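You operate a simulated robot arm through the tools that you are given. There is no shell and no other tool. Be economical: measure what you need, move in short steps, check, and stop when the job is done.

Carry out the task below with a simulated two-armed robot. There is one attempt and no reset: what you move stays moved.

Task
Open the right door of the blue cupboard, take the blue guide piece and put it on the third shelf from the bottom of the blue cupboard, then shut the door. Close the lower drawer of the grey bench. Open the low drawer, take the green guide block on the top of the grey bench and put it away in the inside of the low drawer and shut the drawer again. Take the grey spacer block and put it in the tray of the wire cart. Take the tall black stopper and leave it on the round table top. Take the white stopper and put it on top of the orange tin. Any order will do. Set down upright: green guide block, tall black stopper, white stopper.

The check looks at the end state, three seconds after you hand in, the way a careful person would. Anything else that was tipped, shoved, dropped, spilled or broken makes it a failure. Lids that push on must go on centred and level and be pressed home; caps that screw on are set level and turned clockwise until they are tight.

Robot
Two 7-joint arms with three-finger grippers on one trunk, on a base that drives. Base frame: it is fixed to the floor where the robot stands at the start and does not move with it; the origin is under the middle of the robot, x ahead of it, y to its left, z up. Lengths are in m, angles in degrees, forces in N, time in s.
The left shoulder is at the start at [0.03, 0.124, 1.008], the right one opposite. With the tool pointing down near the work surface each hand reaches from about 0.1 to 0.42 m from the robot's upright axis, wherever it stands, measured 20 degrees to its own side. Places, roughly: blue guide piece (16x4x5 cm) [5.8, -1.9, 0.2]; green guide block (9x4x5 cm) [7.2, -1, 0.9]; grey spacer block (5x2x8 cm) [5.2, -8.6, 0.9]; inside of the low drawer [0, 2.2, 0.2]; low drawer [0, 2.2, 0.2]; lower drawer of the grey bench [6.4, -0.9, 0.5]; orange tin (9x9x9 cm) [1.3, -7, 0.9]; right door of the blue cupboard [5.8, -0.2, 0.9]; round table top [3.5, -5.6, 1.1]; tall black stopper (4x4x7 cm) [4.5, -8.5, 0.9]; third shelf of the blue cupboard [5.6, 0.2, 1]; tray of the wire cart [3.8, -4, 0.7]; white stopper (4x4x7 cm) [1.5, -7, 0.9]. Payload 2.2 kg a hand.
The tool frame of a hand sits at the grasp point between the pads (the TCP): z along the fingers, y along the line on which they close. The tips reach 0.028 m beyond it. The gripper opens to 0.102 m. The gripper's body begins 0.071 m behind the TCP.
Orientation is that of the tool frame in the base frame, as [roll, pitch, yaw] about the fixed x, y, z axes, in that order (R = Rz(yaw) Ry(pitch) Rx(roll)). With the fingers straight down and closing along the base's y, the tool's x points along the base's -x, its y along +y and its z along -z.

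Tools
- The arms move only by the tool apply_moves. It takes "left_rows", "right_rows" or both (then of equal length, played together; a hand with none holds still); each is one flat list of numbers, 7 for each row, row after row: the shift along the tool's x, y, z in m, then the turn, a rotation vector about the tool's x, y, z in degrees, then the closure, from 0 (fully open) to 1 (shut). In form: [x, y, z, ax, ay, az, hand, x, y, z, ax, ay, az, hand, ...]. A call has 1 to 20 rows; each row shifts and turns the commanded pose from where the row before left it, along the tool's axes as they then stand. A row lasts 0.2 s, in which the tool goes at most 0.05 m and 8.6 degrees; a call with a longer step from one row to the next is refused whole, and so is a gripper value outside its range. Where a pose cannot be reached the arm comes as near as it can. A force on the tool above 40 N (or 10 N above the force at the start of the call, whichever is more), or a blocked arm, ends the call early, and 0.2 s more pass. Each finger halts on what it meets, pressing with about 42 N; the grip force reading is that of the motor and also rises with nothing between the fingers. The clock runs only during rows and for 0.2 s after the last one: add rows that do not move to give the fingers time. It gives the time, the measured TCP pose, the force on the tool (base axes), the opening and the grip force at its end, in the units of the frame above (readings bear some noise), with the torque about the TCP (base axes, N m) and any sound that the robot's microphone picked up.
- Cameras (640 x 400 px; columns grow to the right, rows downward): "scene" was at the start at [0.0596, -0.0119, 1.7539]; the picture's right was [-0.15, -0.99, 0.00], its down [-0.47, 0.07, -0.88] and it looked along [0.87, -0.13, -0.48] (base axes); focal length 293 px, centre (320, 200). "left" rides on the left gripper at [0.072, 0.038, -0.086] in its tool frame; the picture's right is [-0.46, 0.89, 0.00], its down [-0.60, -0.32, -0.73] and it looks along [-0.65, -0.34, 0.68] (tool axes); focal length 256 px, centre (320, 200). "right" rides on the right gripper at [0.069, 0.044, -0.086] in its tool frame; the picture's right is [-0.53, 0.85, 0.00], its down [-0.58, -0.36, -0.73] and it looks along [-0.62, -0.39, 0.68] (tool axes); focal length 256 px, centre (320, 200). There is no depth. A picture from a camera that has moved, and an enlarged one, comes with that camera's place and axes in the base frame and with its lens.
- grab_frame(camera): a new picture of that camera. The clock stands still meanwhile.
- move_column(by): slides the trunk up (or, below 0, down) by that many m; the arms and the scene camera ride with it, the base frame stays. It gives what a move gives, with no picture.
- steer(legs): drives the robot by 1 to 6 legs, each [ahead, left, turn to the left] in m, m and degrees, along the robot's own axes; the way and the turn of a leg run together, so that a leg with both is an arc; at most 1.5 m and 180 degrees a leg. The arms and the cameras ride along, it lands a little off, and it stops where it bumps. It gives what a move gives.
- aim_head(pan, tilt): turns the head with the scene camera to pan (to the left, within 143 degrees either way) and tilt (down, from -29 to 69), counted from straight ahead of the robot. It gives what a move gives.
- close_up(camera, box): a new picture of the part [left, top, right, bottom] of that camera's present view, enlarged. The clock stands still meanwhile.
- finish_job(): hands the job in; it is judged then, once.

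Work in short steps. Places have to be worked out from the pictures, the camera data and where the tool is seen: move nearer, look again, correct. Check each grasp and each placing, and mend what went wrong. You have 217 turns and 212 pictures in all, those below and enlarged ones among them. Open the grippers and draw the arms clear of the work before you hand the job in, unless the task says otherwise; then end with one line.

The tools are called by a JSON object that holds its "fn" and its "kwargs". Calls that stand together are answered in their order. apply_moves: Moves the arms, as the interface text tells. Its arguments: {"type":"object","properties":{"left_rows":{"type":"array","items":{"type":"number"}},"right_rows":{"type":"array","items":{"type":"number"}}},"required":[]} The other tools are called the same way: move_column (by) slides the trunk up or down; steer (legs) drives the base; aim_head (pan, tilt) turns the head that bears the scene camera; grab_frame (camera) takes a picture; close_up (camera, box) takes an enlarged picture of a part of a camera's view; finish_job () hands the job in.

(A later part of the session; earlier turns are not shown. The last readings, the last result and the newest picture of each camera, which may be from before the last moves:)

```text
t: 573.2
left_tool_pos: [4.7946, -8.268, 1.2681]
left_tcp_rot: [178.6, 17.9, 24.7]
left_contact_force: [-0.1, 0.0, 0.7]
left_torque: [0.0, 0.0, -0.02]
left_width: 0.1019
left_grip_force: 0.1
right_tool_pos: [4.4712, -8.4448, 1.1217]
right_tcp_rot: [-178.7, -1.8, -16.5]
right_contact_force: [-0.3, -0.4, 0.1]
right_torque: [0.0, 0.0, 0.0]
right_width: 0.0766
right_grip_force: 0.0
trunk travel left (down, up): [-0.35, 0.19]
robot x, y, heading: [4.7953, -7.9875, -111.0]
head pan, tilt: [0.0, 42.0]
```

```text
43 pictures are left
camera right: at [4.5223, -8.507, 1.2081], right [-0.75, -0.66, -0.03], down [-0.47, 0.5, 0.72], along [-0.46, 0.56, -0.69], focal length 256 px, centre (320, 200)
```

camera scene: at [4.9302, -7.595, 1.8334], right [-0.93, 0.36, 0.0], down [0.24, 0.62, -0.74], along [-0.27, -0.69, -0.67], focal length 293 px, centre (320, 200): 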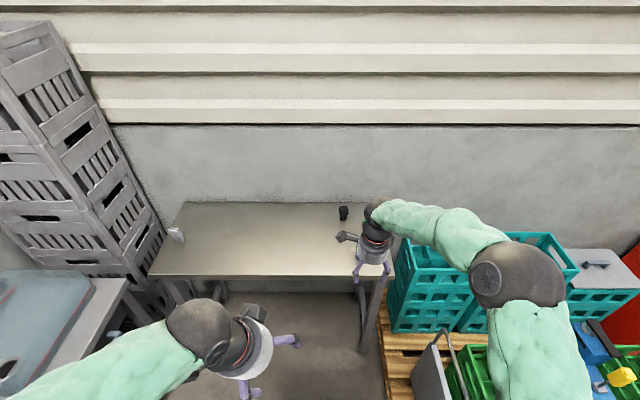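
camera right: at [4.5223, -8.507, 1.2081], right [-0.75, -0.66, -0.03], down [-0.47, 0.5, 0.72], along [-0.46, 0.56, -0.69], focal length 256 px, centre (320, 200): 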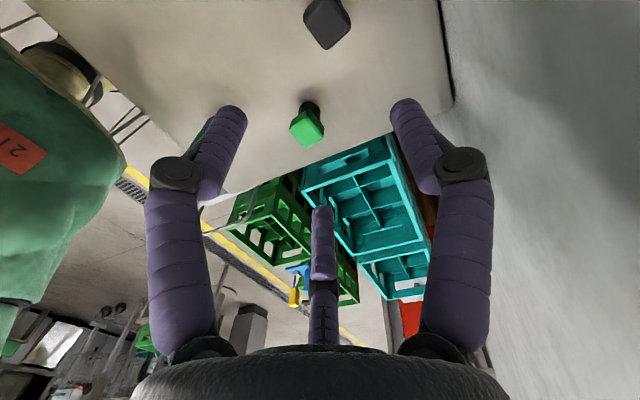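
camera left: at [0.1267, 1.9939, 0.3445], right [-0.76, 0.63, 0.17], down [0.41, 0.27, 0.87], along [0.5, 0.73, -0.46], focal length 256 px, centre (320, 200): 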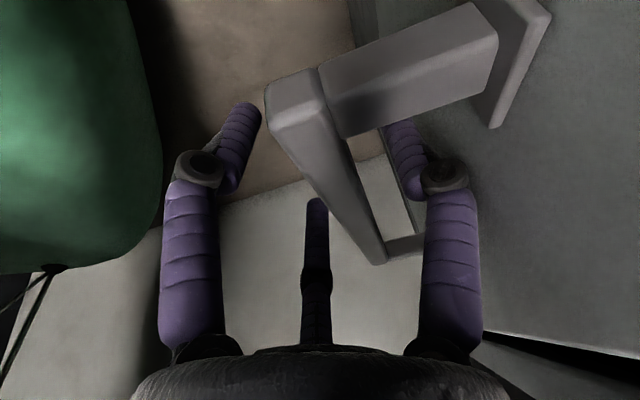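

Correct by ~1.4 cm/0.9 cm and descend to 0.915.

{"fn": "apply_moves", "kwargs": {"right_rows": [0.0142, 0.0094, 0, 0, 0, 0, 0.25, 0, 0, 0.04, 0, 0, 0, 0.25, 0, 0, 0.04, 0, 0, 0, 0.25, 0, 0, 0.04, 0, 0, 0, 0.25, 0, 0, 0.04, 0, 0, 0, 0.25, 0, 0, 0.04, 0, 0, 0, 0.25, 0, 0, 0, 0, 0, 0, 0.25]}}

{"fn": "grab_frame", "kwargs": {"camera": "right"}}

```text
t: 574.8
left_tool_pos: [4.7944, -8.2668, 1.2677]
left_tcp_rot: [178.6, 17.9, 24.6]
left_contact_force: [-0.5, 0.7, -0.1]
left_torque: [0.02, 0.0, 0.01]
left_width: 0.102
left_grip_force: 0.0
right_tool_pos: [4.4881, -8.4539, 0.923]
right_tcp_rot: [-178.9, -1.7, -16.5]
right_contact_force: [-0.2, 0.2, 0.3]
right_torque: [-0.04, 0.0, 0.01]
right_width: 0.0767
right_grip_force: 0.0
trunk travel left (down, up): [-0.35, 0.19]
robot x, y, heading: [4.7985, -7.9896, -111.4]
head pan, tilt: [0.0, 42.0]
```

```text
42 pictures are left
camera right: at [4.54, -8.5168, 1.0094], right [-0.75, -0.66, -0.03], down [-0.47, 0.5, 0.72], along [-0.46, 0.56, -0.69], focal length 256 px, centre (320, 200)
```

right: 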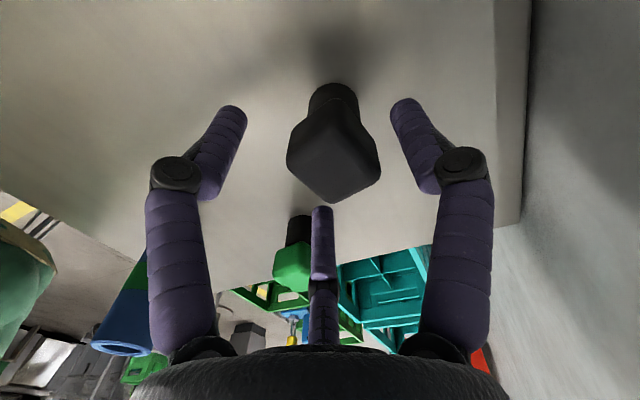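

Centred. Lower 2.8 cm and close.

{"fn": "apply_moves", "kwargs": {"right_rows": [0, 0, 0.015, 0, 0, 0, 0.25, 0, 0, 0.013, 0, 0, 0, 0.25, 0, 0, 0, 0, 0, 0, 0.5, 0, 0, 0, 0, 0, 0, 0.7, 0, 0, 0, 0, 0, 0, 1, 0, 0, 0, 0, 0, 0, 1]}}

{"fn": "grab_frame", "kwargs": {"camera": "right"}}

```text
t: 576.2
left_tool_pos: [4.7947, -8.2661, 1.2681]
left_tcp_rot: [178.6, 17.9, 24.9]
left_contact_force: [0.0, 0.4, -0.3]
left_torque: [-0.01, 0.01, -0.04]
left_width: 0.1021
left_grip_force: 0.1
right_tool_pos: [4.4914, -8.4551, 0.8946]
right_tcp_rot: [-178.8, -1.6, -16.6]
right_contact_force: [-0.2, -1.0, 1.2]
right_torque: [-0.02, 0.07, -0.01]
right_width: 0.0415
right_grip_force: 42.0
trunk travel left (down, up): [-0.35, 0.19]
robot x, y, heading: [4.7972, -7.9879, -111.4]
head pan, tilt: [0.0, 42.0]
```

```text
41 pictures are left
camera right: at [4.5417, -8.5177, 0.9815], right [-0.75, -0.66, -0.03], down [-0.47, 0.5, 0.72], along [-0.46, 0.56, -0.69], focal length 256 px, centre (320, 200)
```

right: 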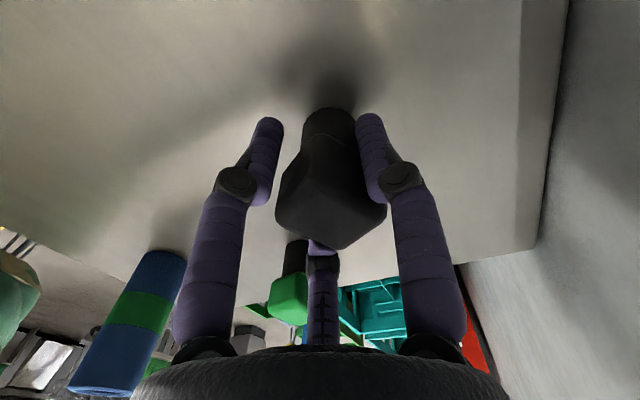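

Black stopper gripped. Lift it, and meanwhile turn the left hand vertical and yawed to grip the spacer across its 2 cm thickness.

{"fn": "apply_moves", "kwargs": {"right_rows": [0, 0, -0.04, 0, 0, 0, 1, 0, 0, -0.04, 0, 0, 0, 1, 0, 0, -0.04, 0, 0, 0, 1, 0, 0, -0.04, 0, 0, 0, 1, 0, 0, -0.04, 0, 0, 0, 1, 0, 0, 0, 0, 0, 0, 1, 0, 0, 0, 0, 0, 0, 1, 0, 0, 0, 0, 0, 0, 1, 0, 0, 0, 0, 0, 0, 1], "left_rows": [0, 0, 0, 0, 6, 0, 0, 0, 0, 0, 0, 6, 0, 0, 0, 0, 0, 0, 6, 0, 0, 0, 0, 0, 0, 0, 7.7, 0, 0, 0, 0, 0, 0, 7.7, 0, 0, 0, 0, 0, 0, 7.7, 0, 0, 0, 0, 0, 0, 7.7, 0, 0, 0, 0, 0, 0, 7.7, 0, 0, 0, 0, 0, 0, 7.7, 0]}}

{"fn": "steer", "kwargs": {"legs": [[-0.2, 0, 0], [0, 0.36, 0]]}}

```text
t: 578.2
left_tool_pos: [4.7944, -8.2672, 1.2678]
left_tcp_rot: [179.2, -1.2, -21.2]
left_contact_force: [0.4, 0.0, 0.5]
left_torque: [-0.01, 0.03, 0.0]
left_width: 0.102
left_grip_force: 0.0
right_tool_pos: [4.485, -8.4548, 1.0966]
right_tcp_rot: [-178.7, -1.7, -16.5]
right_contact_force: [-0.9, 0.0, -1.0]
right_torque: [0.02, 0.0, 0.02]
right_width: 0.0414
right_grip_force: 42.1
trunk travel left (down, up): [-0.35, 0.19]
robot x, y, heading: [4.7942, -7.991, -111.3]
head pan, tilt: [0.0, 42.0]
```

```text
t: 581.7
left_tool_pos: [5.1996, -8.2064, 1.2683]
left_tcp_rot: [179.2, -0.9, -21.0]
left_contact_force: [0.3, -0.9, -0.7]
left_torque: [0.02, 0.02, 0.0]
left_width: 0.1021
left_grip_force: 0.0
right_tool_pos: [4.8915, -8.3947, 1.0962]
right_tcp_rot: [-178.7, -1.5, -16.3]
right_contact_force: [0.6, 1.7, 0.3]
right_torque: [0.02, -0.05, -0.02]
right_width: 0.0411
right_grip_force: 41.9
trunk travel left (down, up): [-0.35, 0.19]
robot x, y, heading: [5.2043, -7.9263, -111.1]
head pan, tilt: [0.0, 42.0]
```

Extend the left arm toward the spacer, move the base, and look.

{"fn": "apply_moves", "kwargs": {"left_rows": [0.02, 0.036, 0.02, 0, 0, 0, 0, 0.02, 0.036, 0.02, 0, 0, 0, 0, 0.02, 0.036, 0.02, 0, 0, 0, 0, 0.02, 0.036, 0.02, 0, 0, 0, 0, 0.02, 0.036, 0.02, 0, 0, 0, 0]}}

{"fn": "steer", "kwargs": {"legs": [[0.17, 0.03, 0]]}}

{"fn": "grab_frame", "kwargs": {"camera": "left"}}

{"fn": "grab_frame", "kwargs": {"camera": "scene"}}

```text
t: 582.9
left_tool_pos: [5.2301, -8.4141, 1.1704]
left_tcp_rot: [179.2, -1.0, -20.9]
left_contact_force: [-0.9, 0.3, 0.7]
left_torque: [0.03, -0.02, -0.02]
left_width: 0.1018
left_grip_force: 0.0
right_tool_pos: [4.8907, -8.397, 1.0946]
right_tcp_rot: [-178.7, -1.5, -16.3]
right_contact_force: [0.4, -0.1, -1.4]
right_torque: [0.02, 0.0, 0.0]
right_width: 0.0412
right_grip_force: 42.2
trunk travel left (down, up): [-0.35, 0.19]
robot x, y, heading: [5.2024, -7.926, -111.3]
head pan, tilt: [0.0, 42.0]
```

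```text
t: 584.4
left_tool_pos: [5.1972, -8.5792, 1.1709]
left_tcp_rot: [179.1, -1.2, -21.0]
left_contact_force: [-0.5, -0.2, -0.5]
left_torque: [0.03, 0.01, -0.03]
left_width: 0.102
left_grip_force: 0.1
right_tool_pos: [4.8578, -8.561, 1.095]
right_tcp_rot: [-178.7, -1.7, -16.6]
right_contact_force: [0.1, -0.6, -0.5]
right_torque: [0.0, 0.01, -0.02]
right_width: 0.0411
right_grip_force: 42.1
trunk travel left (down, up): [-0.35, 0.19]
robot x, y, heading: [5.1695, -8.0905, -111.4]
head pan, tilt: [0.0, 42.0]
```

```text
40 pictures are left
camera left: at [5.2498, -8.6383, 1.2589], right [-0.75, -0.66, 0.0], down [-0.46, 0.53, 0.72], along [-0.47, 0.54, -0.7], focal length 256 px, centre (320, 200)
```

left: 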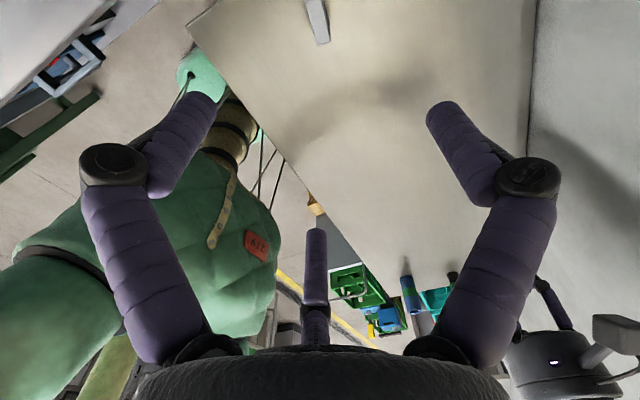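

```text
39 pictures are left
camera scene: at [5.1499, -8.1432, 1.8333], right [-0.93, 0.36, 0.0], down [0.24, 0.62, -0.74], along [-0.27, -0.69, -0.67], focal length 293 px, centre (320, 200)
```

scene: 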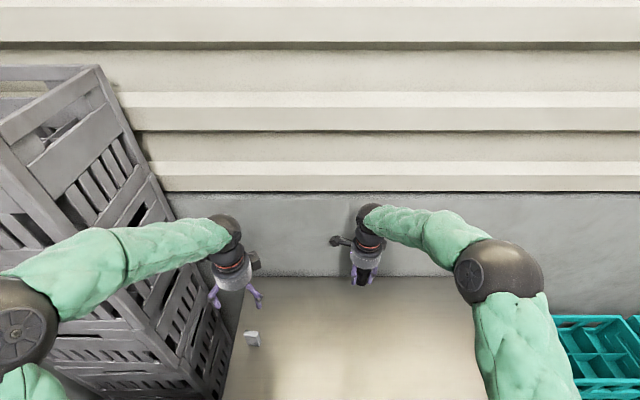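

{"fn": "close_up", "kwargs": {"camera": "scene", "box": [220, 310, 280, 360]}}

{"fn": "close_up", "kwargs": {"camera": "left", "box": [270, 0, 370, 70]}}

```text
8.00 times, centred on (250, 335) of scene
camera zoom: at [5.1499, -8.1432, 1.8333], right [-0.93, 0.36, 0.0], down [0.24, 0.62, -0.74], along [-0.27, -0.69, -0.67], focal length 2340 px, centre (880, -880)
```

zoom: 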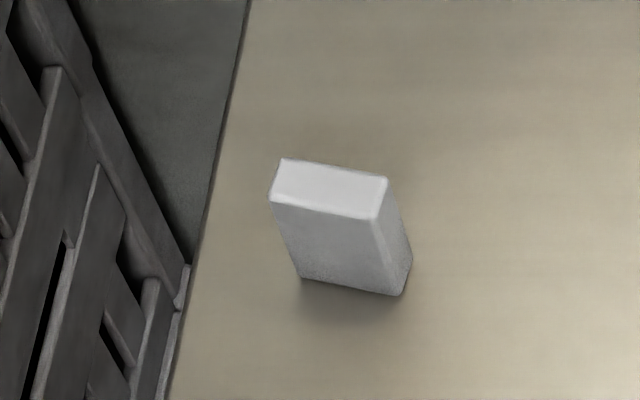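

```text
5.71 times, centred on (320, 35) of left
camera zoom: at [5.2498, -8.6383, 1.2589], right [-0.75, -0.66, 0.0], down [-0.46, 0.53, 0.72], along [-0.47, 0.54, -0.7], focal length 1463 px, centre (320, 1143)
```

zoom: 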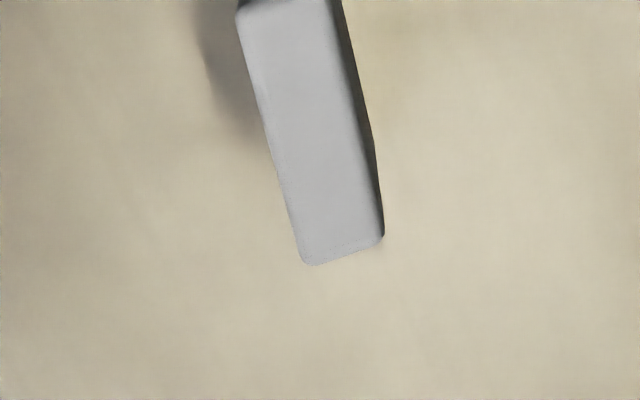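

Spacer centre ≈(5.206,−8.59), wide axis heading ≈−30°. Correct position, yaw 9° more, pre-close and descend to z≈0.93; then check.

{"fn": "apply_moves", "kwargs": {"left_rows": [0.0126, 0.004, 0.02, 0, 0, 4.5, 0.15, 0, 0, 0.04, 0, 0, 4.5, 0.3, 0, 0, 0.04, 0, 0, 0, 0.3, 0, 0, 0.04, 0, 0, 0, 0.3, 0, 0, 0.04, 0, 0, 0, 0.3, 0, 0, 0.04, 0, 0, 0, 0.3, 0, 0, 0.02, 0, 0, 0, 0.3, 0, 0, 0, 0, 0, 0, 0.3]}}

{"fn": "grab_frame", "kwargs": {"camera": "left"}}

```text
t: 586.2
left_tool_pos: [5.2116, -8.5904, 0.9327]
left_tcp_rot: [179.4, -1.2, -29.9]
left_contact_force: [0.2, -0.2, 0.5]
left_torque: [0.0, 0.02, -0.01]
left_width: 0.0717
left_grip_force: 0.0
right_tool_pos: [4.8574, -8.5597, 1.0953]
right_tcp_rot: [-178.7, -1.7, -16.6]
right_contact_force: [0.3, -0.6, 0.5]
right_torque: [-0.01, 0.01, 0.03]
right_width: 0.0413
right_grip_force: 42.2
trunk travel left (down, up): [-0.35, 0.19]
robot x, y, heading: [5.1693, -8.094, -111.3]
head pan, tilt: [0.0, 42.0]
```

```text
36 pictures are left
camera left: at [5.2544, -8.6567, 1.0212], right [-0.85, -0.53, 0.0], down [-0.37, 0.59, 0.71], along [-0.38, 0.6, -0.7], focal length 256 px, centre (320, 200)
```

left: 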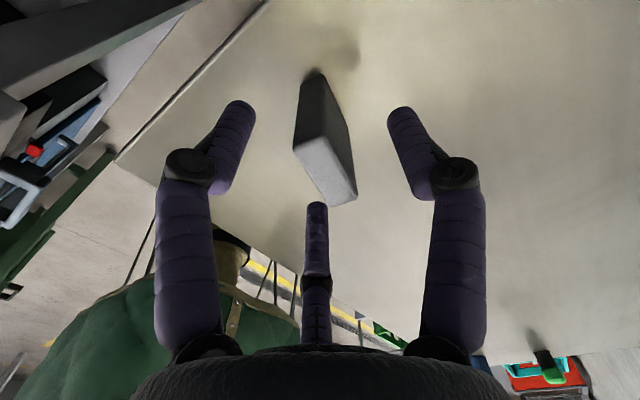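

Aligned; adjust 1 cm, lower 5 cm and close.

{"fn": "apply_moves", "kwargs": {"left_rows": [-0.01, -0.006, 0.0, 0, 0, 0, 0.3, 0, 0, 0.025, 0, 0, 0, 0.3, 0, 0, 0.022, 0, 0, 0, 0.3, 0, 0, 0, 0, 0, 0, 0.5, 0, 0, 0, 0, 0, 0, 0.7, 0, 0, 0, 0, 0, 0, 0.9, 0, 0, 0, 0, 0, 0, 1, 0, 0, 0, 0, 0, 0, 1]}}

{"fn": "grab_frame", "kwargs": {"camera": "left"}}

```text
t: 588.0
left_tool_pos: [5.2048, -8.5818, 0.8845]
left_tcp_rot: [179.4, -1.2, -29.9]
left_contact_force: [0.2, 0.0, -0.5]
left_torque: [-0.01, 0.02, 0.0]
left_width: 0.0213
left_grip_force: 41.9
right_tool_pos: [4.8576, -8.5607, 1.095]
right_tcp_rot: [-178.7, -1.7, -16.5]
right_contact_force: [0.4, -0.4, -0.9]
right_torque: [-0.01, 0.02, -0.02]
right_width: 0.041
right_grip_force: 42.0
trunk travel left (down, up): [-0.35, 0.19]
robot x, y, heading: [5.1653, -8.0915, -111.3]
head pan, tilt: [0.0, 42.0]
```

```text
35 pictures are left
camera left: at [5.248, -8.6492, 0.9727], right [-0.85, -0.53, 0.0], down [-0.37, 0.59, 0.71], along [-0.38, 0.6, -0.7], focal length 256 px, centre (320, 200)
```

left: 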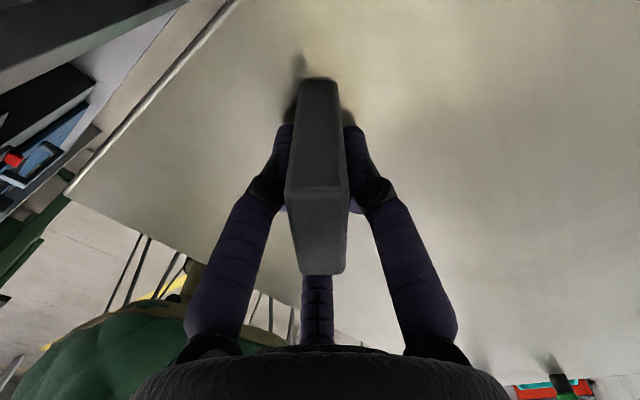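

Spacer gripped. Lift, back out to open floor, turn toward the round table and look.

{"fn": "apply_moves", "kwargs": {"left_rows": [0, 0, -0.04, 0, 0, 0, 1, 0, 0, -0.04, 0, 0, 0, 1, 0, 0, -0.04, 0, 0, 0, 1, 0, 0, -0.04, 0, 0, 0, 1, 0, 0, -0.04, 0, 0, 0, 1, 0, 0, -0.04, 0, 0, 0, 1]}}

{"fn": "steer", "kwargs": {"legs": [[-0.25, -0.05, 0], [-0.3, -0.35, 0], [0, 0, -120], [0.9, 0, 0]]}}

{"fn": "aim_head", "kwargs": {"pan": 0, "tilt": 20}}

{"fn": "grab_frame", "kwargs": {"camera": "scene"}}

```text
t: 589.4
left_tool_pos: [5.2037, -8.5765, 1.1237]
left_tcp_rot: [179.4, -1.2, -30.1]
left_contact_force: [0.2, 0.3, -0.2]
left_torque: [0.01, -0.02, 0.01]
left_width: 0.0213
left_grip_force: 41.8
right_tool_pos: [4.8574, -8.5591, 1.0958]
right_tcp_rot: [-178.8, -1.6, -16.5]
right_contact_force: [-0.1, 1.0, 0.0]
right_torque: [-0.01, -0.02, -0.01]
right_width: 0.0409
right_grip_force: 41.9
trunk travel left (down, up): [-0.35, 0.19]
robot x, y, heading: [5.1715, -8.0924, -111.4]
head pan, tilt: [0.0, 42.0]
```

```text
t: 603.1
left_tool_pos: [4.0192, -6.4862, 1.1228]
left_tcp_rot: [179.4, -1.1, -151.9]
left_contact_force: [0.5, 0.7, -0.5]
left_torque: [0.01, -0.02, 0.0]
left_width: 0.0211
left_grip_force: 41.9
right_tool_pos: [4.2144, -6.2006, 1.095]
right_tcp_rot: [-178.6, -1.7, -138.3]
right_contact_force: [0.4, 0.3, -0.1]
right_torque: [0.02, 0.01, 0.01]
right_width: 0.0409
right_grip_force: 41.7
trunk travel left (down, up): [-0.35, 0.19]
robot x, y, heading: [4.4483, -6.7119, 126.8]
head pan, tilt: [0.0, 42.0]
```

```text
t: 603.9
left_tool_pos: [4.0208, -6.4882, 1.1255]
left_tcp_rot: [179.2, -1.1, -151.9]
left_contact_force: [-0.6, 1.0, -1.2]
left_torque: [0.02, -0.01, 0.0]
left_width: 0.021
left_grip_force: 41.9
right_tool_pos: [4.2178, -6.2042, 1.0979]
right_tcp_rot: [-178.8, -1.6, -138.4]
right_contact_force: [-0.1, 0.5, -1.2]
right_torque: [0.0, 0.0, 0.0]
right_width: 0.0409
right_grip_force: 42.0
trunk travel left (down, up): [-0.35, 0.19]
robot x, y, heading: [4.4461, -6.7122, 126.9]
head pan, tilt: [0.0, 20.0]
```

```text
34 pictures are left
camera scene: at [4.4028, -6.656, 1.8681], right [0.8, 0.6, 0.0], down [0.21, -0.28, -0.94], along [-0.56, 0.75, -0.35], focal length 293 px, centre (320, 200)
```

scene: 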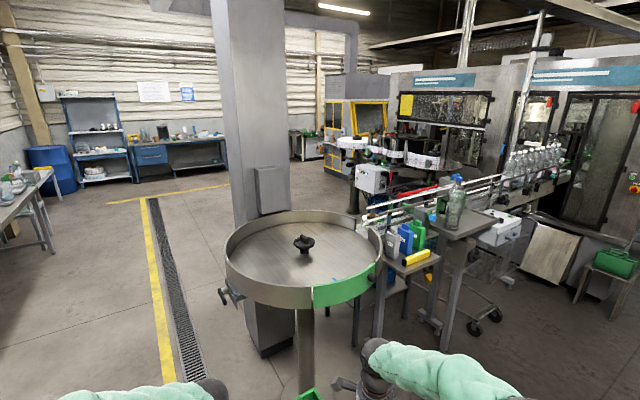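

The round table (rimmed, centre ≈(3.46,−5.55)) is ahead. Raise the trunk and drive partway, then look down.

{"fn": "move_column", "kwargs": {"by": 0.19}}

{"fn": "steer", "kwargs": {"legs": [[0.4, 0.2, 0]]}}

{"fn": "aim_head", "kwargs": {"pan": 0, "tilt": 50}}

{"fn": "grab_frame", "kwargs": {"camera": "scene"}}

```text
t: 606.0
left_tool_pos: [4.0209, -6.489, 1.3133]
left_tcp_rot: [179.2, -1.1, -151.9]
left_contact_force: [0.2, 0.5, -0.1]
left_torque: [0.02, 0.02, -0.01]
left_width: 0.021
left_grip_force: 41.9
right_tool_pos: [4.2179, -6.2033, 1.2878]
right_tcp_rot: [-178.8, -1.5, -138.3]
right_contact_force: [0.9, 0.6, -0.1]
right_torque: [0.04, 0.04, 0.02]
right_width: 0.0407
right_grip_force: 42.0
trunk travel left (down, up): [-0.54, 0.0]
robot x, y, heading: [4.4463, -6.7137, 127.0]
head pan, tilt: [0.0, 20.0]
```

```text
t: 607.8
left_tool_pos: [3.8559, -6.4026, 1.3172]
left_tcp_rot: [178.9, -1.3, -151.9]
left_contact_force: [0.6, 0.5, -1.0]
left_torque: [-0.01, 0.02, 0.0]
left_width: 0.021
left_grip_force: 42.3
right_tool_pos: [4.0516, -6.1174, 1.2896]
right_tcp_rot: [-179.2, -1.8, -138.2]
right_contact_force: [0.0, 0.9, -0.2]
right_torque: [-0.03, 0.03, 0.0]
right_width: 0.0409
right_grip_force: 42.4
trunk travel left (down, up): [-0.54, 0.0]
robot x, y, heading: [4.2777, -6.6254, 126.8]
head pan, tilt: [0.0, 20.0]
stopped in leg 1: the robot was blocked; the commanded pose is now the measured one
```

```text
t: 608.8
left_tool_pos: [3.8519, -6.4052, 1.316]
left_tcp_rot: [178.9, -1.2, -152.0]
left_contact_force: [0.1, -0.1, -0.9]
left_torque: [-0.04, -0.03, -0.01]
left_width: 0.021
left_grip_force: 42.1
right_tool_pos: [4.048, -6.1203, 1.2904]
right_tcp_rot: [-179.3, -1.6, -138.3]
right_contact_force: [0.1, -0.8, -0.2]
right_torque: [0.03, 0.01, -0.01]
right_width: 0.0407
right_grip_force: 41.2
trunk travel left (down, up): [-0.54, 0.0]
robot x, y, heading: [4.2768, -6.6249, 127.1]
head pan, tilt: [0.0, 50.0]
```

```text
33 pictures are left
camera scene: at [4.2375, -6.5803, 2.0128], right [0.8, 0.6, 0.0], down [0.46, -0.61, -0.64], along [-0.38, 0.51, -0.77], focal length 293 px, centre (320, 200)
```

scene: 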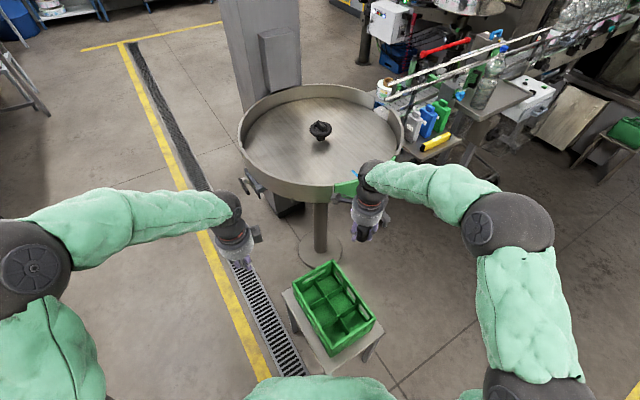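

A stool with a green crate stands right in front; I back off and approach the round table from its free (south-west) side instead.

{"fn": "steer", "kwargs": {"legs": [[-0.4, 0, 0], [0, 0, -42], [0, 1.32, 0], [0.3, 0, 0]]}}

{"fn": "grab_frame", "kwargs": {"camera": "scene"}}

```text
t: 611.5
left_tool_pos: [4.0871, -6.7961, 1.3177]
left_tcp_rot: [178.7, -1.2, -152.3]
left_contact_force: [0.0, -0.4, -0.7]
left_torque: [0.06, -0.01, -0.01]
left_width: 0.0208
left_grip_force: 41.9
right_tool_pos: [4.2851, -6.5137, 1.2926]
right_tcp_rot: [-179.3, -1.6, -138.8]
right_contact_force: [-0.1, -0.3, -0.7]
right_torque: [0.07, 0.02, -0.02]
right_width: 0.041
right_grip_force: 42.3
trunk travel left (down, up): [-0.54, 0.0]
robot x, y, heading: [4.5053, -7.0142, 126.3]
head pan, tilt: [0.0, 50.0]
stopped in leg 2: the robot was blocked; the commanded pose is now the measured one
```

```text
32 pictures are left
camera scene: at [4.4737, -6.9847, 2.0123], right [0.81, 0.59, 0.0], down [0.45, -0.61, -0.65], along [-0.38, 0.52, -0.76], focal length 293 px, centre (320, 200)
```

scene: 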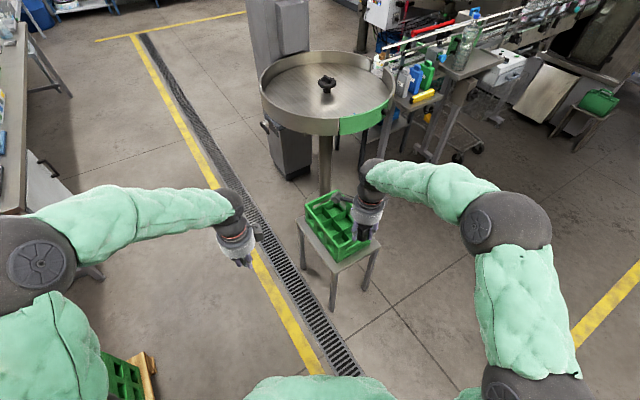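

Rotation got blocked behind; move forward a little, then turn and go around.

{"fn": "steer", "kwargs": {"legs": [[0.15, 0, 0], [0, 0, -41.5]]}}

{"fn": "steer", "kwargs": {"legs": [[0.09, 0, 0], [0, 1.18, 0]]}}

{"fn": "grab_frame", "kwargs": {"camera": "scene"}}

```text
t: 614.8
left_tool_pos: [4.243, -6.4519, 1.3183]
left_tcp_rot: [178.8, -1.4, 167.3]
left_contact_force: [0.0, 0.7, -1.4]
left_torque: [0.0, 0.0, -0.02]
left_width: 0.021
left_grip_force: 41.8
right_tool_pos: [4.5755, -6.3648, 1.2914]
right_tcp_rot: [-179.4, -1.7, -179.1]
right_contact_force: [-0.3, 0.0, -0.3]
right_torque: [-0.02, -0.03, 0.02]
right_width: 0.0409
right_grip_force: 42.0
trunk travel left (down, up): [-0.54, 0.0]
robot x, y, heading: [4.4152, -6.8897, 85.6]
head pan, tilt: [0.0, 50.0]
```

```text
t: 621.6
left_tool_pos: [3.0522, -6.2788, 1.3173]
left_tcp_rot: [178.9, -1.6, 167.4]
left_contact_force: [0.4, 0.5, -0.5]
left_torque: [-0.02, -0.01, -0.01]
left_width: 0.0209
left_grip_force: 41.6
right_tool_pos: [3.3851, -6.1915, 1.2898]
right_tcp_rot: [-179.2, -2.0, -179.0]
right_contact_force: [0.2, 0.9, -1.1]
right_torque: [0.0, 0.01, 0.01]
right_width: 0.0407
right_grip_force: 41.8
trunk travel left (down, up): [-0.54, 0.0]
robot x, y, heading: [3.2184, -6.7166, 86.0]
head pan, tilt: [0.0, 50.0]
```

```text
31 pictures are left
camera scene: at [3.222, -6.6707, 2.0121], right [1.0, -0.07, 0.0], down [-0.05, -0.76, -0.64], along [0.04, 0.64, -0.77], focal length 293 px, centre (320, 200)
```

scene: 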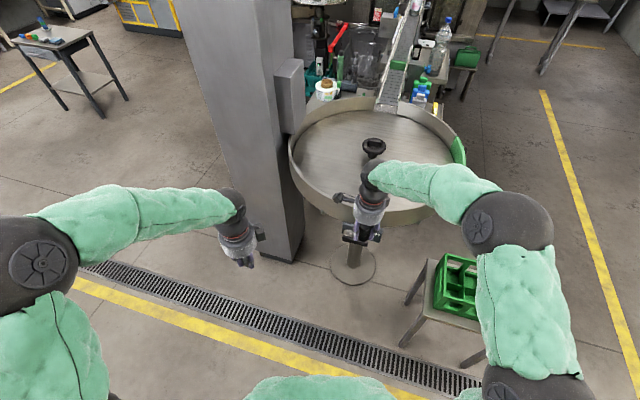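

Good view: table centre ≈(3.53,−5.68), rim top ≈1.12. Drive so the right hand is over the plate between rim and knob.

{"fn": "steer", "kwargs": {"legs": [[0.31, -0.09, 0]]}}

{"fn": "grab_frame", "kwargs": {"camera": "scene"}}

{"fn": "grab_frame", "kwargs": {"camera": "right"}}

```text
t: 623.7
left_tool_pos: [3.1564, -5.9897, 1.319]
left_tcp_rot: [178.8, -1.5, 167.0]
left_contact_force: [0.0, 0.2, -0.9]
left_torque: [0.05, -0.06, -0.02]
left_width: 0.0211
left_grip_force: 42.0
right_tool_pos: [3.492, -5.9042, 1.2927]
right_tcp_rot: [-179.4, -1.9, -179.2]
right_contact_force: [0.5, 0.0, -0.3]
right_torque: [0.04, -0.01, 0.0]
right_width: 0.0409
right_grip_force: 42.1
trunk travel left (down, up): [-0.54, 0.0]
robot x, y, heading: [3.3239, -6.4286, 86.0]
head pan, tilt: [0.0, 50.0]
```

```text
30 pictures are left
camera scene: at [3.3175, -6.383, 2.013], right [1.0, -0.07, 0.0], down [-0.05, -0.76, -0.64], along [0.05, 0.64, -0.76], focal length 293 px, centre (320, 200)
```

scene: 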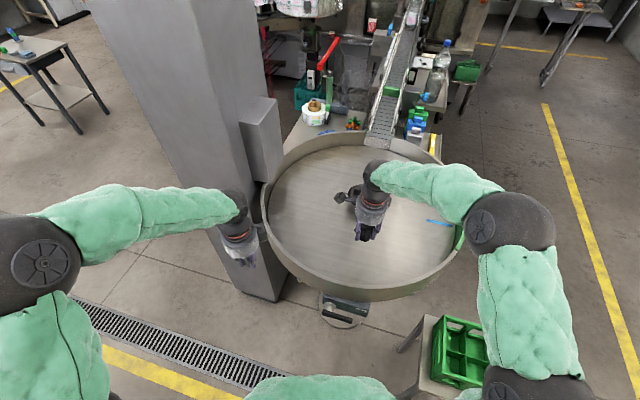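

```text
29 pictures are left
camera right: at [3.4244, -5.8606, 1.3789], right [0.52, 0.85, -0.03], down [0.61, -0.35, 0.72], along [0.6, -0.39, -0.7], focal length 256 px, centre (320, 200)
```

right: 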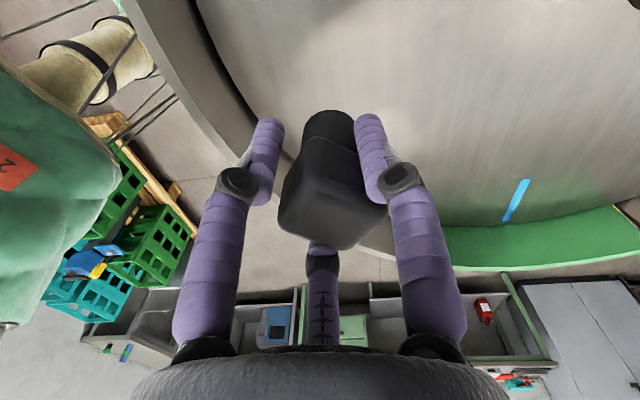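

The drop point is too close to the rim; advance 10 cm more and lower to find the surface.

{"fn": "steer", "kwargs": {"legs": [[0.1, 0, 0]]}}

{"fn": "apply_moves", "kwargs": {"right_rows": [0, 0, 0.04, 0, 0, 0, 1, 0, 0, 0.04, 0, 0, 0, 1, 0, 0, 0.03, 0, 0, 0, 1, 0, 0, 0, 0, 0, 0, 1]}}

{"fn": "grab_frame", "kwargs": {"camera": "right"}}

```text
t: 624.9
left_tool_pos: [3.1683, -5.9021, 1.3212]
left_tcp_rot: [178.4, -1.7, 167.3]
left_contact_force: [-0.5, -0.8, -0.6]
left_torque: [0.07, -0.03, 0.0]
left_width: 0.0209
left_grip_force: 42.0
right_tool_pos: [3.5013, -5.8156, 1.2935]
right_tcp_rot: [-179.7, -1.9, -179.1]
right_contact_force: [1.0, -0.5, -0.4]
right_torque: [0.04, -0.04, 0.0]
right_width: 0.0407
right_grip_force: 42.2
trunk travel left (down, up): [-0.54, 0.0]
robot x, y, heading: [3.3339, -6.3326, 86.2]
head pan, tilt: [0.0, 50.0]
```

```text
t: 625.9
left_tool_pos: [3.1772, -5.8862, 1.3176]
left_tcp_rot: [179.2, -2.0, 167.1]
left_contact_force: [0.1, 0.9, -0.8]
left_torque: [-0.01, 0.06, 0.0]
left_width: 0.0208
left_grip_force: 42.3
right_tool_pos: [3.5058, -5.8043, 1.1793]
right_tcp_rot: [-179.1, -2.4, -179.1]
right_contact_force: [0.2, -0.6, -0.3]
right_torque: [-0.04, 0.04, 0.0]
right_width: 0.0405
right_grip_force: 41.9
trunk travel left (down, up): [-0.54, 0.0]
robot x, y, heading: [3.3322, -6.3304, 85.9]
head pan, tilt: [0.0, 50.0]
```

```text
28 pictures are left
camera right: at [3.4406, -5.7595, 1.2659], right [0.52, 0.85, -0.04], down [0.61, -0.34, 0.71], along [0.6, -0.39, -0.7], focal length 256 px, centre (320, 200)
```

right: 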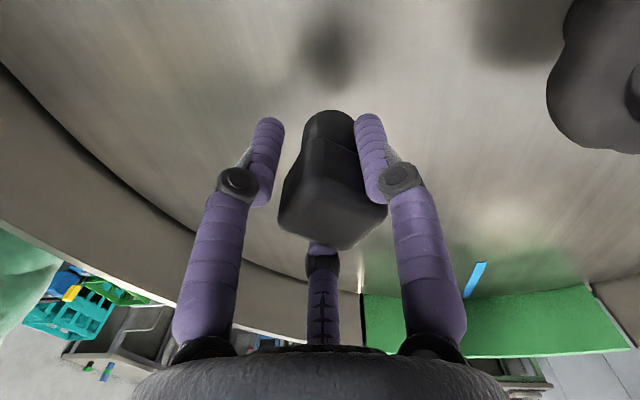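

Shadow indicates ~10+ cm remaining. Lower in steps watching force.

{"fn": "apply_moves", "kwargs": {"right_rows": [0, 0, 0.035, 0, 0, 0, 1, 0, 0, 0.035, 0, 0, 0, 1, 0, 0, 0, 0, 0, 0, 1]}}

{"fn": "apply_moves", "kwargs": {"right_rows": [0, 0, 0.012, 0, 0, 0, 1, 0, 0, 0.01, 0, 0, 0, 1, 0, 0, 0.01, 0, 0, 0, 1, 0, 0, 0, 0, 0, 0, 1]}}

{"fn": "grab_frame", "kwargs": {"camera": "right"}}

```text
t: 626.6
left_tool_pos: [3.1673, -5.8891, 1.3175]
left_tcp_rot: [179.1, -1.7, 167.2]
left_contact_force: [0.5, -0.3, -0.6]
left_torque: [-0.02, -0.06, -0.02]
left_width: 0.021
left_grip_force: 41.2
right_tool_pos: [3.4967, -5.7977, 1.1163]
right_tcp_rot: [179.8, -1.9, -179.1]
right_contact_force: [2.1, -0.4, 7.1]
right_torque: [-0.08, -0.23, 0.02]
right_width: 0.0405
right_grip_force: 41.7
trunk travel left (down, up): [-0.54, 0.0]
robot x, y, heading: [3.3347, -6.3345, 86.1]
head pan, tilt: [0.0, 50.0]
stopped in row 3 (right hand): the force on the tool passed its limit at 49 N (the readings are from after the stop); the commanded pose is now the measured one
```

```text
t: 627.0
left_tool_pos: [3.1645, -5.8929, 1.3175]
left_tcp_rot: [179.1, -1.4, 167.4]
left_contact_force: [0.6, 0.7, -0.1]
left_torque: [-0.03, 0.01, 0.03]
left_width: 0.0211
left_grip_force: 41.8
right_tool_pos: [3.4926, -5.7958, 1.1166]
right_tcp_rot: [179.4, -1.6, -179.3]
right_contact_force: [-2.8, -5.3, 22.5]
right_torque: [-0.91, -0.66, -0.24]
right_width: 0.0402
right_grip_force: 41.4
trunk travel left (down, up): [-0.54, 0.0]
robot x, y, heading: [3.3338, -6.3308, 86.1]
head pan, tilt: [0.0, 50.0]
stopped in row 1 (right hand): the force on the tool passed its limit at 50 N (the readings are from after the stop); the commanded pose is now the measured one
```

```text
27 pictures are left
camera right: at [3.4263, -5.7543, 1.2039], right [0.52, 0.85, -0.01], down [0.6, -0.36, 0.71], along [0.6, -0.38, -0.7], focal length 256 px, centre (320, 200)
```

right: 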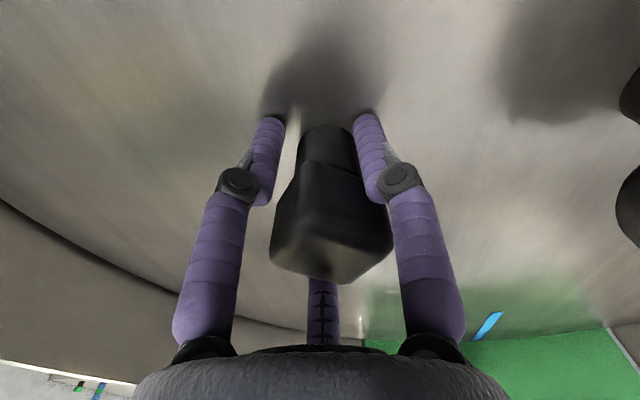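

On the surface (z≈1.05). Ease up 2 mm and release slowly, then lift.

{"fn": "apply_moves", "kwargs": {"right_rows": [0, 0, -0.002, 0, 0, 0, 1, 0, 0, 0, 0, 0, 0, 0.75, 0, 0, 0, 0, 0, 0, 0.6, 0, 0, 0, 0, 0, 0, 0.4, 0, 0, 0, 0, 0, 0, 0.2, 0, 0, 0, 0, 0, 0, 0.2]}}

{"fn": "grab_frame", "kwargs": {"camera": "right"}}

```text
t: 628.4
left_tool_pos: [3.1647, -5.8905, 1.3174]
left_tcp_rot: [179.1, -1.5, 167.4]
left_contact_force: [-0.8, 0.1, -0.1]
left_torque: [0.01, -0.01, 0.0]
left_width: 0.0207
left_grip_force: 41.8
right_tool_pos: [3.4936, -5.7951, 1.1177]
right_tcp_rot: [179.5, -1.6, -179.2]
right_contact_force: [0.3, 1.1, -0.3]
right_torque: [-0.01, 0.01, 0.0]
right_width: 0.0816
right_grip_force: 0.0
trunk travel left (down, up): [-0.54, 0.0]
robot x, y, heading: [3.3331, -6.3379, 85.9]
head pan, tilt: [0.0, 50.0]
```

```text
26 pictures are left
camera right: at [3.4267, -5.7538, 1.2045], right [0.52, 0.85, -0.01], down [0.6, -0.36, 0.71], along [0.6, -0.38, -0.7], focal length 256 px, centre (320, 200)
```

right: 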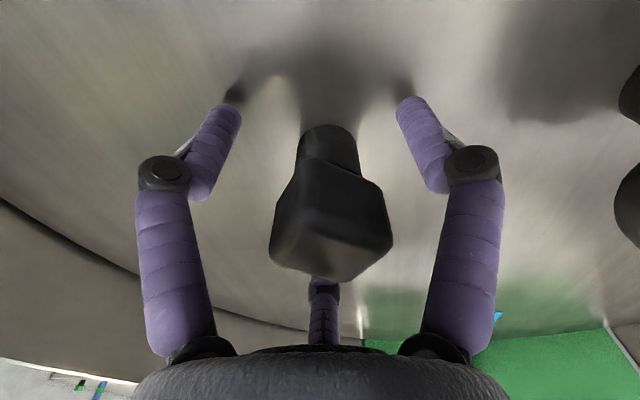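

It stands free. Lift clear, back off, go around the pillar's west side and look for the wire cart.

{"fn": "apply_moves", "kwargs": {"right_rows": [0, 0, -0.04, 0, 0, 0, 0.2, 0, 0, -0.04, 0, 0, 0, 0.2, 0, 0, -0.04, 0, 0, 0, 0.2, 0, 0, -0.04, 0, 0, 0, 0.2, 0, 0, -0.03, 0, 0, 0, 0.2]}}

{"fn": "steer", "kwargs": {"legs": [[-0.22, 0, 0], [0, 1.15, 0], [1.5, 0, 0], [0.6, 0, 0]]}}

{"fn": "aim_head", "kwargs": {"pan": -75, "tilt": 30}}

{"fn": "grab_frame", "kwargs": {"camera": "scene"}}

```text
t: 629.5
left_tool_pos: [3.1638, -5.8911, 1.3161]
left_tcp_rot: [179.0, -1.4, 167.3]
left_contact_force: [-0.1, 0.1, -1.1]
left_torque: [0.01, -0.01, -0.01]
left_width: 0.0211
left_grip_force: 41.3
right_tool_pos: [3.5006, -5.7967, 1.3085]
right_tcp_rot: [179.5, -1.7, -179.1]
right_contact_force: [-0.2, 0.3, -0.5]
right_torque: [-0.01, 0.01, -0.02]
right_width: 0.0817
right_grip_force: 0.0
trunk travel left (down, up): [-0.54, 0.0]
robot x, y, heading: [3.3315, -6.3325, 86.0]
head pan, tilt: [0.0, 50.0]
```

```text
t: 646.7
left_tool_pos: [2.1214, -3.9522, 1.3164]
left_tcp_rot: [179.0, -1.4, 167.2]
left_contact_force: [0.0, -0.3, 0.0]
left_torque: [-0.03, 0.03, 0.02]
left_width: 0.0209
left_grip_force: 42.1
right_tool_pos: [2.459, -3.8573, 1.3067]
right_tcp_rot: [179.6, -1.6, -179.4]
right_contact_force: [0.3, -0.6, 0.0]
right_torque: [0.01, 0.01, 0.01]
right_width: 0.0818
right_grip_force: 0.0
trunk travel left (down, up): [-0.54, 0.0]
robot x, y, heading: [2.2888, -4.3991, 85.6]
head pan, tilt: [0.0, 50.0]
```

```text
t: 648.2
left_tool_pos: [2.1221, -3.9514, 1.3167]
left_tcp_rot: [179.1, -1.4, 167.3]
left_contact_force: [-0.6, -0.2, -0.9]
left_torque: [-0.01, -0.05, 0.0]
left_width: 0.021
left_grip_force: 42.6
right_tool_pos: [2.4592, -3.8578, 1.3076]
right_tcp_rot: [179.5, -1.7, -179.4]
right_contact_force: [-0.3, 0.0, 0.2]
right_torque: [0.02, 0.01, -0.05]
right_width: 0.0816
right_grip_force: 0.0
trunk travel left (down, up): [-0.54, 0.0]
robot x, y, heading: [2.2934, -4.3959, 86.1]
head pan, tilt: [-75.0, 30.0]
```

```text
25 pictures are left
camera scene: at [2.3774, -4.4067, 2.0416], right [0.19, -0.98, 0.0], down [-0.49, -0.09, -0.87], along [0.85, 0.16, -0.5], focal length 293 px, centre (320, 200)
```

scene: 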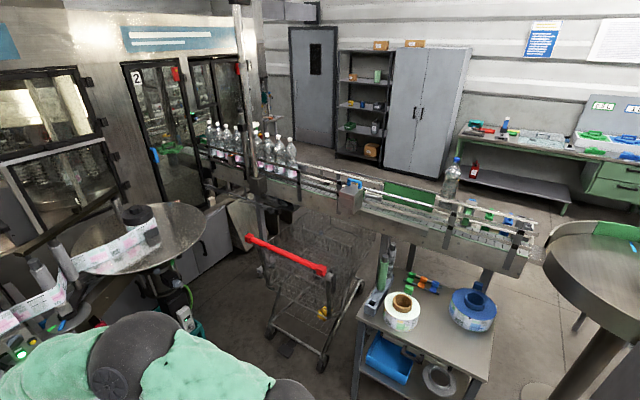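

{"fn": "close_up", "kwargs": {"camera": "scene", "box": [225, 180, 415, 380]}}

```text
2.00 times, centred on (320, 280) of scene
camera zoom: at [2.3774, -4.4067, 2.0416], right [0.19, -0.98, 0.0], down [-0.49, -0.09, -0.87], along [0.85, 0.16, -0.5], focal length 585 px, centre (320, 40)
```

zoom: 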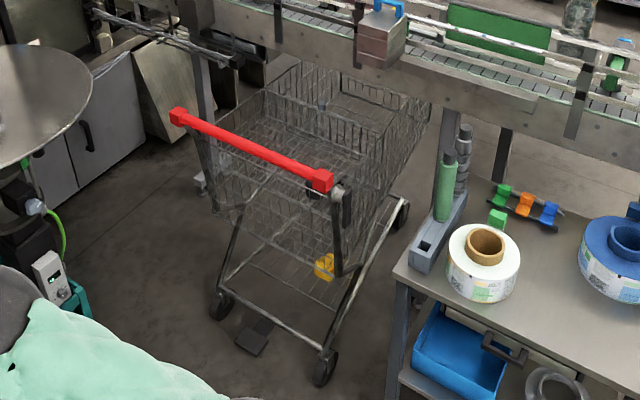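

The wire cart (red handle from (3.45,−4.20) to (3.64,−3.75), basket behind it). I tuck the right hand, turn to heading −23° and approach over the handle with the left hand.

{"fn": "apply_moves", "kwargs": {"right_rows": [0, -0.04, 0, 0, 0, 0, 0.2, 0, -0.04, 0, 0, 0, 0, 0.2, 0, -0.04, 0, 0, 0, 0, 0.2, 0, -0.04, 0, 0, 0, 0, 0.2, 0, -0.04, 0, 0, 0, 0, 0.2], "left_rows": [0, 0.01, 0, 0, 0, 0, 1, 0, 0.01, 0, 0, 0, 0, 1, 0, 0.01, 0, 0, 0, 0, 1, 0, 0.01, 0, 0, 0, 0, 1, 0, 0.01, 0, 0, 0, 0, 1]}}

{"fn": "steer", "kwargs": {"legs": [[0, 0, -109], [0.3, 0.5, 0]]}}

{"fn": "aim_head", "kwargs": {"pan": 10, "tilt": 45}}

{"fn": "grab_frame", "kwargs": {"camera": "scene"}}

```text
t: 649.4
left_tool_pos: [2.1323, -3.9044, 1.3176]
left_tcp_rot: [179.0, -1.5, 167.1]
left_contact_force: [0.1, -0.9, -0.6]
left_torque: [0.02, 0.03, 0.01]
left_width: 0.0207
left_grip_force: 42.0
right_tool_pos: [2.4617, -4.0598, 1.3062]
right_tcp_rot: [179.5, -1.6, -179.3]
right_contact_force: [0.1, -0.3, 0.9]
right_torque: [0.05, -0.02, 0.02]
right_width: 0.0817
right_grip_force: 0.1
trunk travel left (down, up): [-0.54, 0.0]
robot x, y, heading: [2.2893, -4.3974, 85.9]
head pan, tilt: [-75.0, 30.0]
```

```text
t: 657.3
left_tool_pos: [3.2873, -4.0632, 1.3163]
left_tcp_rot: [179.1, -1.4, 58.0]
left_contact_force: [-0.1, 0.1, -0.8]
left_torque: [0.02, 0.0, 0.01]
left_width: 0.0209
left_grip_force: 41.9
right_tool_pos: [3.0336, -4.324, 1.3063]
right_tcp_rot: [179.6, -1.7, 71.5]
right_contact_force: [0.0, 0.2, -0.5]
right_torque: [0.0, 0.0, 0.0]
right_width: 0.0817
right_grip_force: 0.0
trunk travel left (down, up): [-0.54, 0.0]
robot x, y, heading: [2.7693, -4.0535, -23.2]
head pan, tilt: [-75.0, 30.0]
```

```text
t: 658.9
left_tool_pos: [3.2881, -4.0637, 1.3168]
left_tcp_rot: [179.1, -1.4, 58.1]
left_contact_force: [0.8, -1.1, -1.2]
left_torque: [-0.01, -0.01, 0.0]
left_width: 0.0206
left_grip_force: 41.7
right_tool_pos: [3.0336, -4.3242, 1.3068]
right_tcp_rot: [179.6, -1.6, 71.5]
right_contact_force: [-0.7, 0.4, 0.1]
right_torque: [-0.01, -0.03, -0.07]
right_width: 0.0814
right_grip_force: 0.1
trunk travel left (down, up): [-0.54, 0.0]
robot x, y, heading: [2.7693, -4.0522, -23.4]
head pan, tilt: [10.0, 45.0]
```

```text
23 pictures are left
camera scene: at [2.8209, -4.0566, 2.019], right [-0.23, -0.97, 0.0], down [-0.69, 0.16, -0.71], along [0.69, -0.16, -0.71], focal length 293 px, centre (320, 200)
```

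scene: 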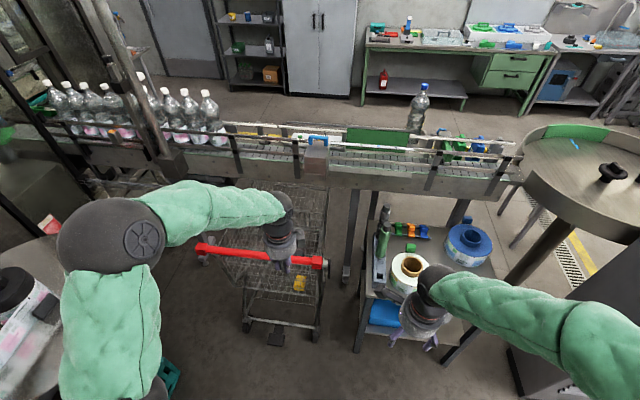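

Path looks free. Move left 0.19 and ahead 0.40 so the left hand is over the basket behind the handle.

{"fn": "steer", "kwargs": {"legs": [[0.15, 0.186, 0], [0.25, 0, 0]]}}

{"fn": "grab_frame", "kwargs": {"camera": "scene"}}

{"fn": "grab_frame", "kwargs": {"camera": "left"}}

```text
t: 661.9
left_tool_pos: [3.6895, -4.0306, 1.3136]
left_tcp_rot: [179.5, -1.3, 58.8]
left_contact_force: [1.9, -1.0, -1.7]
left_torque: [0.03, 0.17, 0.03]
left_width: 0.0208
left_grip_force: 42.5
right_tool_pos: [3.4395, -4.2948, 1.3036]
right_tcp_rot: [180.0, -1.6, 72.2]
right_contact_force: [1.3, -1.0, -0.7]
right_torque: [0.06, 0.14, 0.02]
right_width: 0.0819
right_grip_force: 0.1
trunk travel left (down, up): [-0.54, 0.0]
robot x, y, heading: [3.1636, -4.0244, -22.8]
head pan, tilt: [10.0, 45.0]
stopped in leg 2: the robot was blocked; the commanded pose is now the measured one
```

```text
22 pictures are left
camera scene: at [3.2283, -4.0307, 2.0185], right [-0.22, -0.98, 0.0], down [-0.7, 0.16, -0.7], along [0.69, -0.15, -0.71], focal length 293 px, centre (320, 200)
```

scene: 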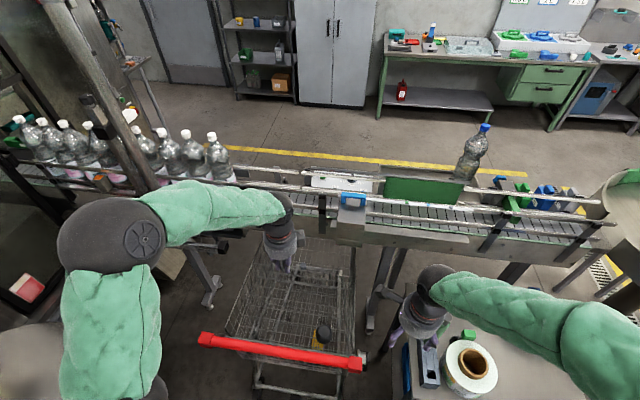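

```text
21 pictures are left
camera left: at [3.7591, -3.9885, 1.4016], right [0.52, -0.86, 0.0], down [-0.6, -0.36, 0.71], along [-0.61, -0.37, -0.7], focal length 256 px, centre (320, 200)
```

left: 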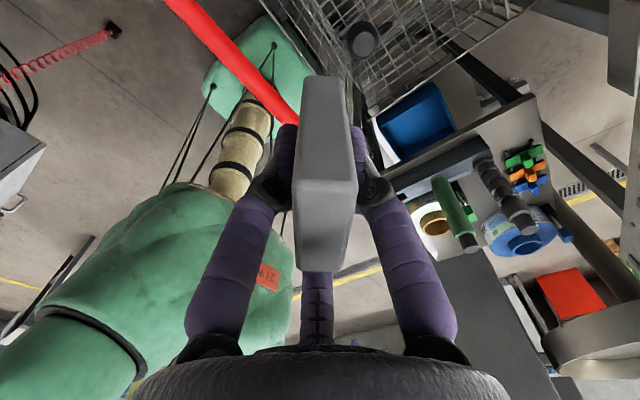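

The base touched the cart; the hand is ~12 cm past the handle. Extend 4 cm and lower the left arm into the basket.

{"fn": "apply_moves", "kwargs": {"left_rows": [0, 0.02, 0.04, 0, 0, 0, 1, 0, 0.02, 0.04, 0, 0, 0, 1, 0, 0, 0.04, 0, 0, 0, 1, 0, 0, 0.04, 0, 0, 0, 1, 0, 0, 0.04, 0, 0, 0, 1, 0, 0, 0.04, 0, 0, 0, 1, 0, 0, 0.04, 0, 0, 0, 1, 0, 0, 0.04, 0, 0, 0, 1]}}

{"fn": "grab_frame", "kwargs": {"camera": "scene"}}

{"fn": "grab_frame", "kwargs": {"camera": "left"}}

```text
t: 663.7
left_tool_pos: [3.7245, -4.0459, 1.0006]
left_tcp_rot: [178.8, -1.4, 58.8]
left_contact_force: [-0.1, 0.3, -0.8]
left_torque: [-0.01, 0.0, 0.0]
left_width: 0.0208
left_grip_force: 41.9
right_tool_pos: [3.4309, -4.2917, 1.3067]
right_tcp_rot: [179.5, -1.5, 72.0]
right_contact_force: [0.4, -0.3, -0.3]
right_torque: [0.02, -0.01, -0.03]
right_width: 0.0818
right_grip_force: 0.0
trunk travel left (down, up): [-0.54, 0.0]
robot x, y, heading: [3.1628, -4.0243, -22.8]
head pan, tilt: [10.0, 45.0]
```

```text
20 pictures are left
camera scene: at [3.2147, -4.0261, 2.019], right [-0.22, -0.98, 0.0], down [-0.69, 0.15, -0.71], along [0.69, -0.15, -0.71], focal length 293 px, centre (320, 200)
```

scene: 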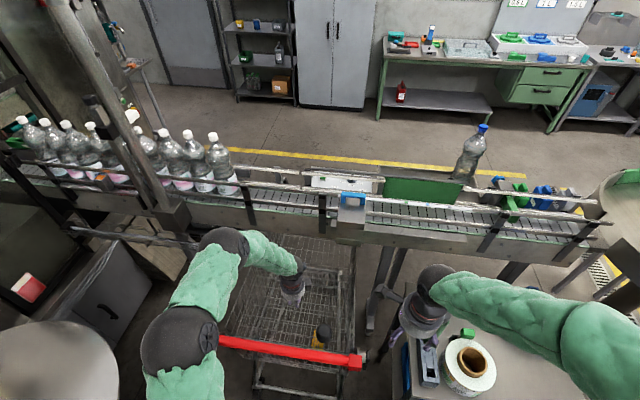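

```text
19 pictures are left
camera left: at [3.7936, -4.0034, 1.0886], right [0.52, -0.86, 0.01], down [-0.61, -0.36, 0.71], along [-0.61, -0.37, -0.7], focal length 256 px, centre (320, 200)
```

left: 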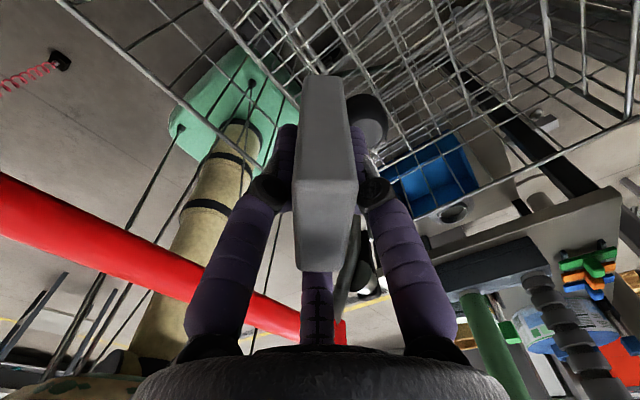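

Inside the basket. Continue lowering with force watch.

{"fn": "apply_moves", "kwargs": {"left_rows": [0, 0, 0.03, 0, 0, 0, 1, 0, 0, 0.03, 0, 0, 0, 1, 0, 0, 0.03, 0, 0, 0, 1, 0, 0, 0.03, 0, 0, 0, 1, 0, 0, 0, 0, 0, 0, 1]}}

{"fn": "grab_frame", "kwargs": {"camera": "scene"}}

```text
t: 664.9
left_tool_pos: [3.7275, -4.0442, 0.8782]
left_tcp_rot: [178.9, -1.4, 58.7]
left_contact_force: [0.3, 0.0, 0.1]
left_torque: [0.01, 0.02, 0.02]
left_width: 0.0209
left_grip_force: 41.6
right_tool_pos: [3.4299, -4.2921, 1.3069]
right_tcp_rot: [179.5, -1.6, 72.0]
right_contact_force: [0.0, -0.9, 0.4]
right_torque: [0.0, -0.01, 0.03]
right_width: 0.0816
right_grip_force: 0.1
trunk travel left (down, up): [-0.54, 0.0]
robot x, y, heading: [3.1634, -4.0219, -22.6]
head pan, tilt: [10.0, 45.0]
```

```text
18 pictures are left
camera scene: at [3.214, -4.0263, 2.0191], right [-0.22, -0.98, 0.0], down [-0.69, 0.15, -0.71], along [0.69, -0.15, -0.71], focal length 293 px, centre (320, 200)
```

scene: 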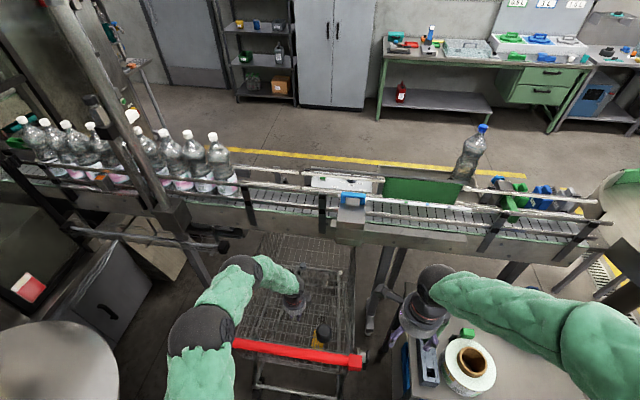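

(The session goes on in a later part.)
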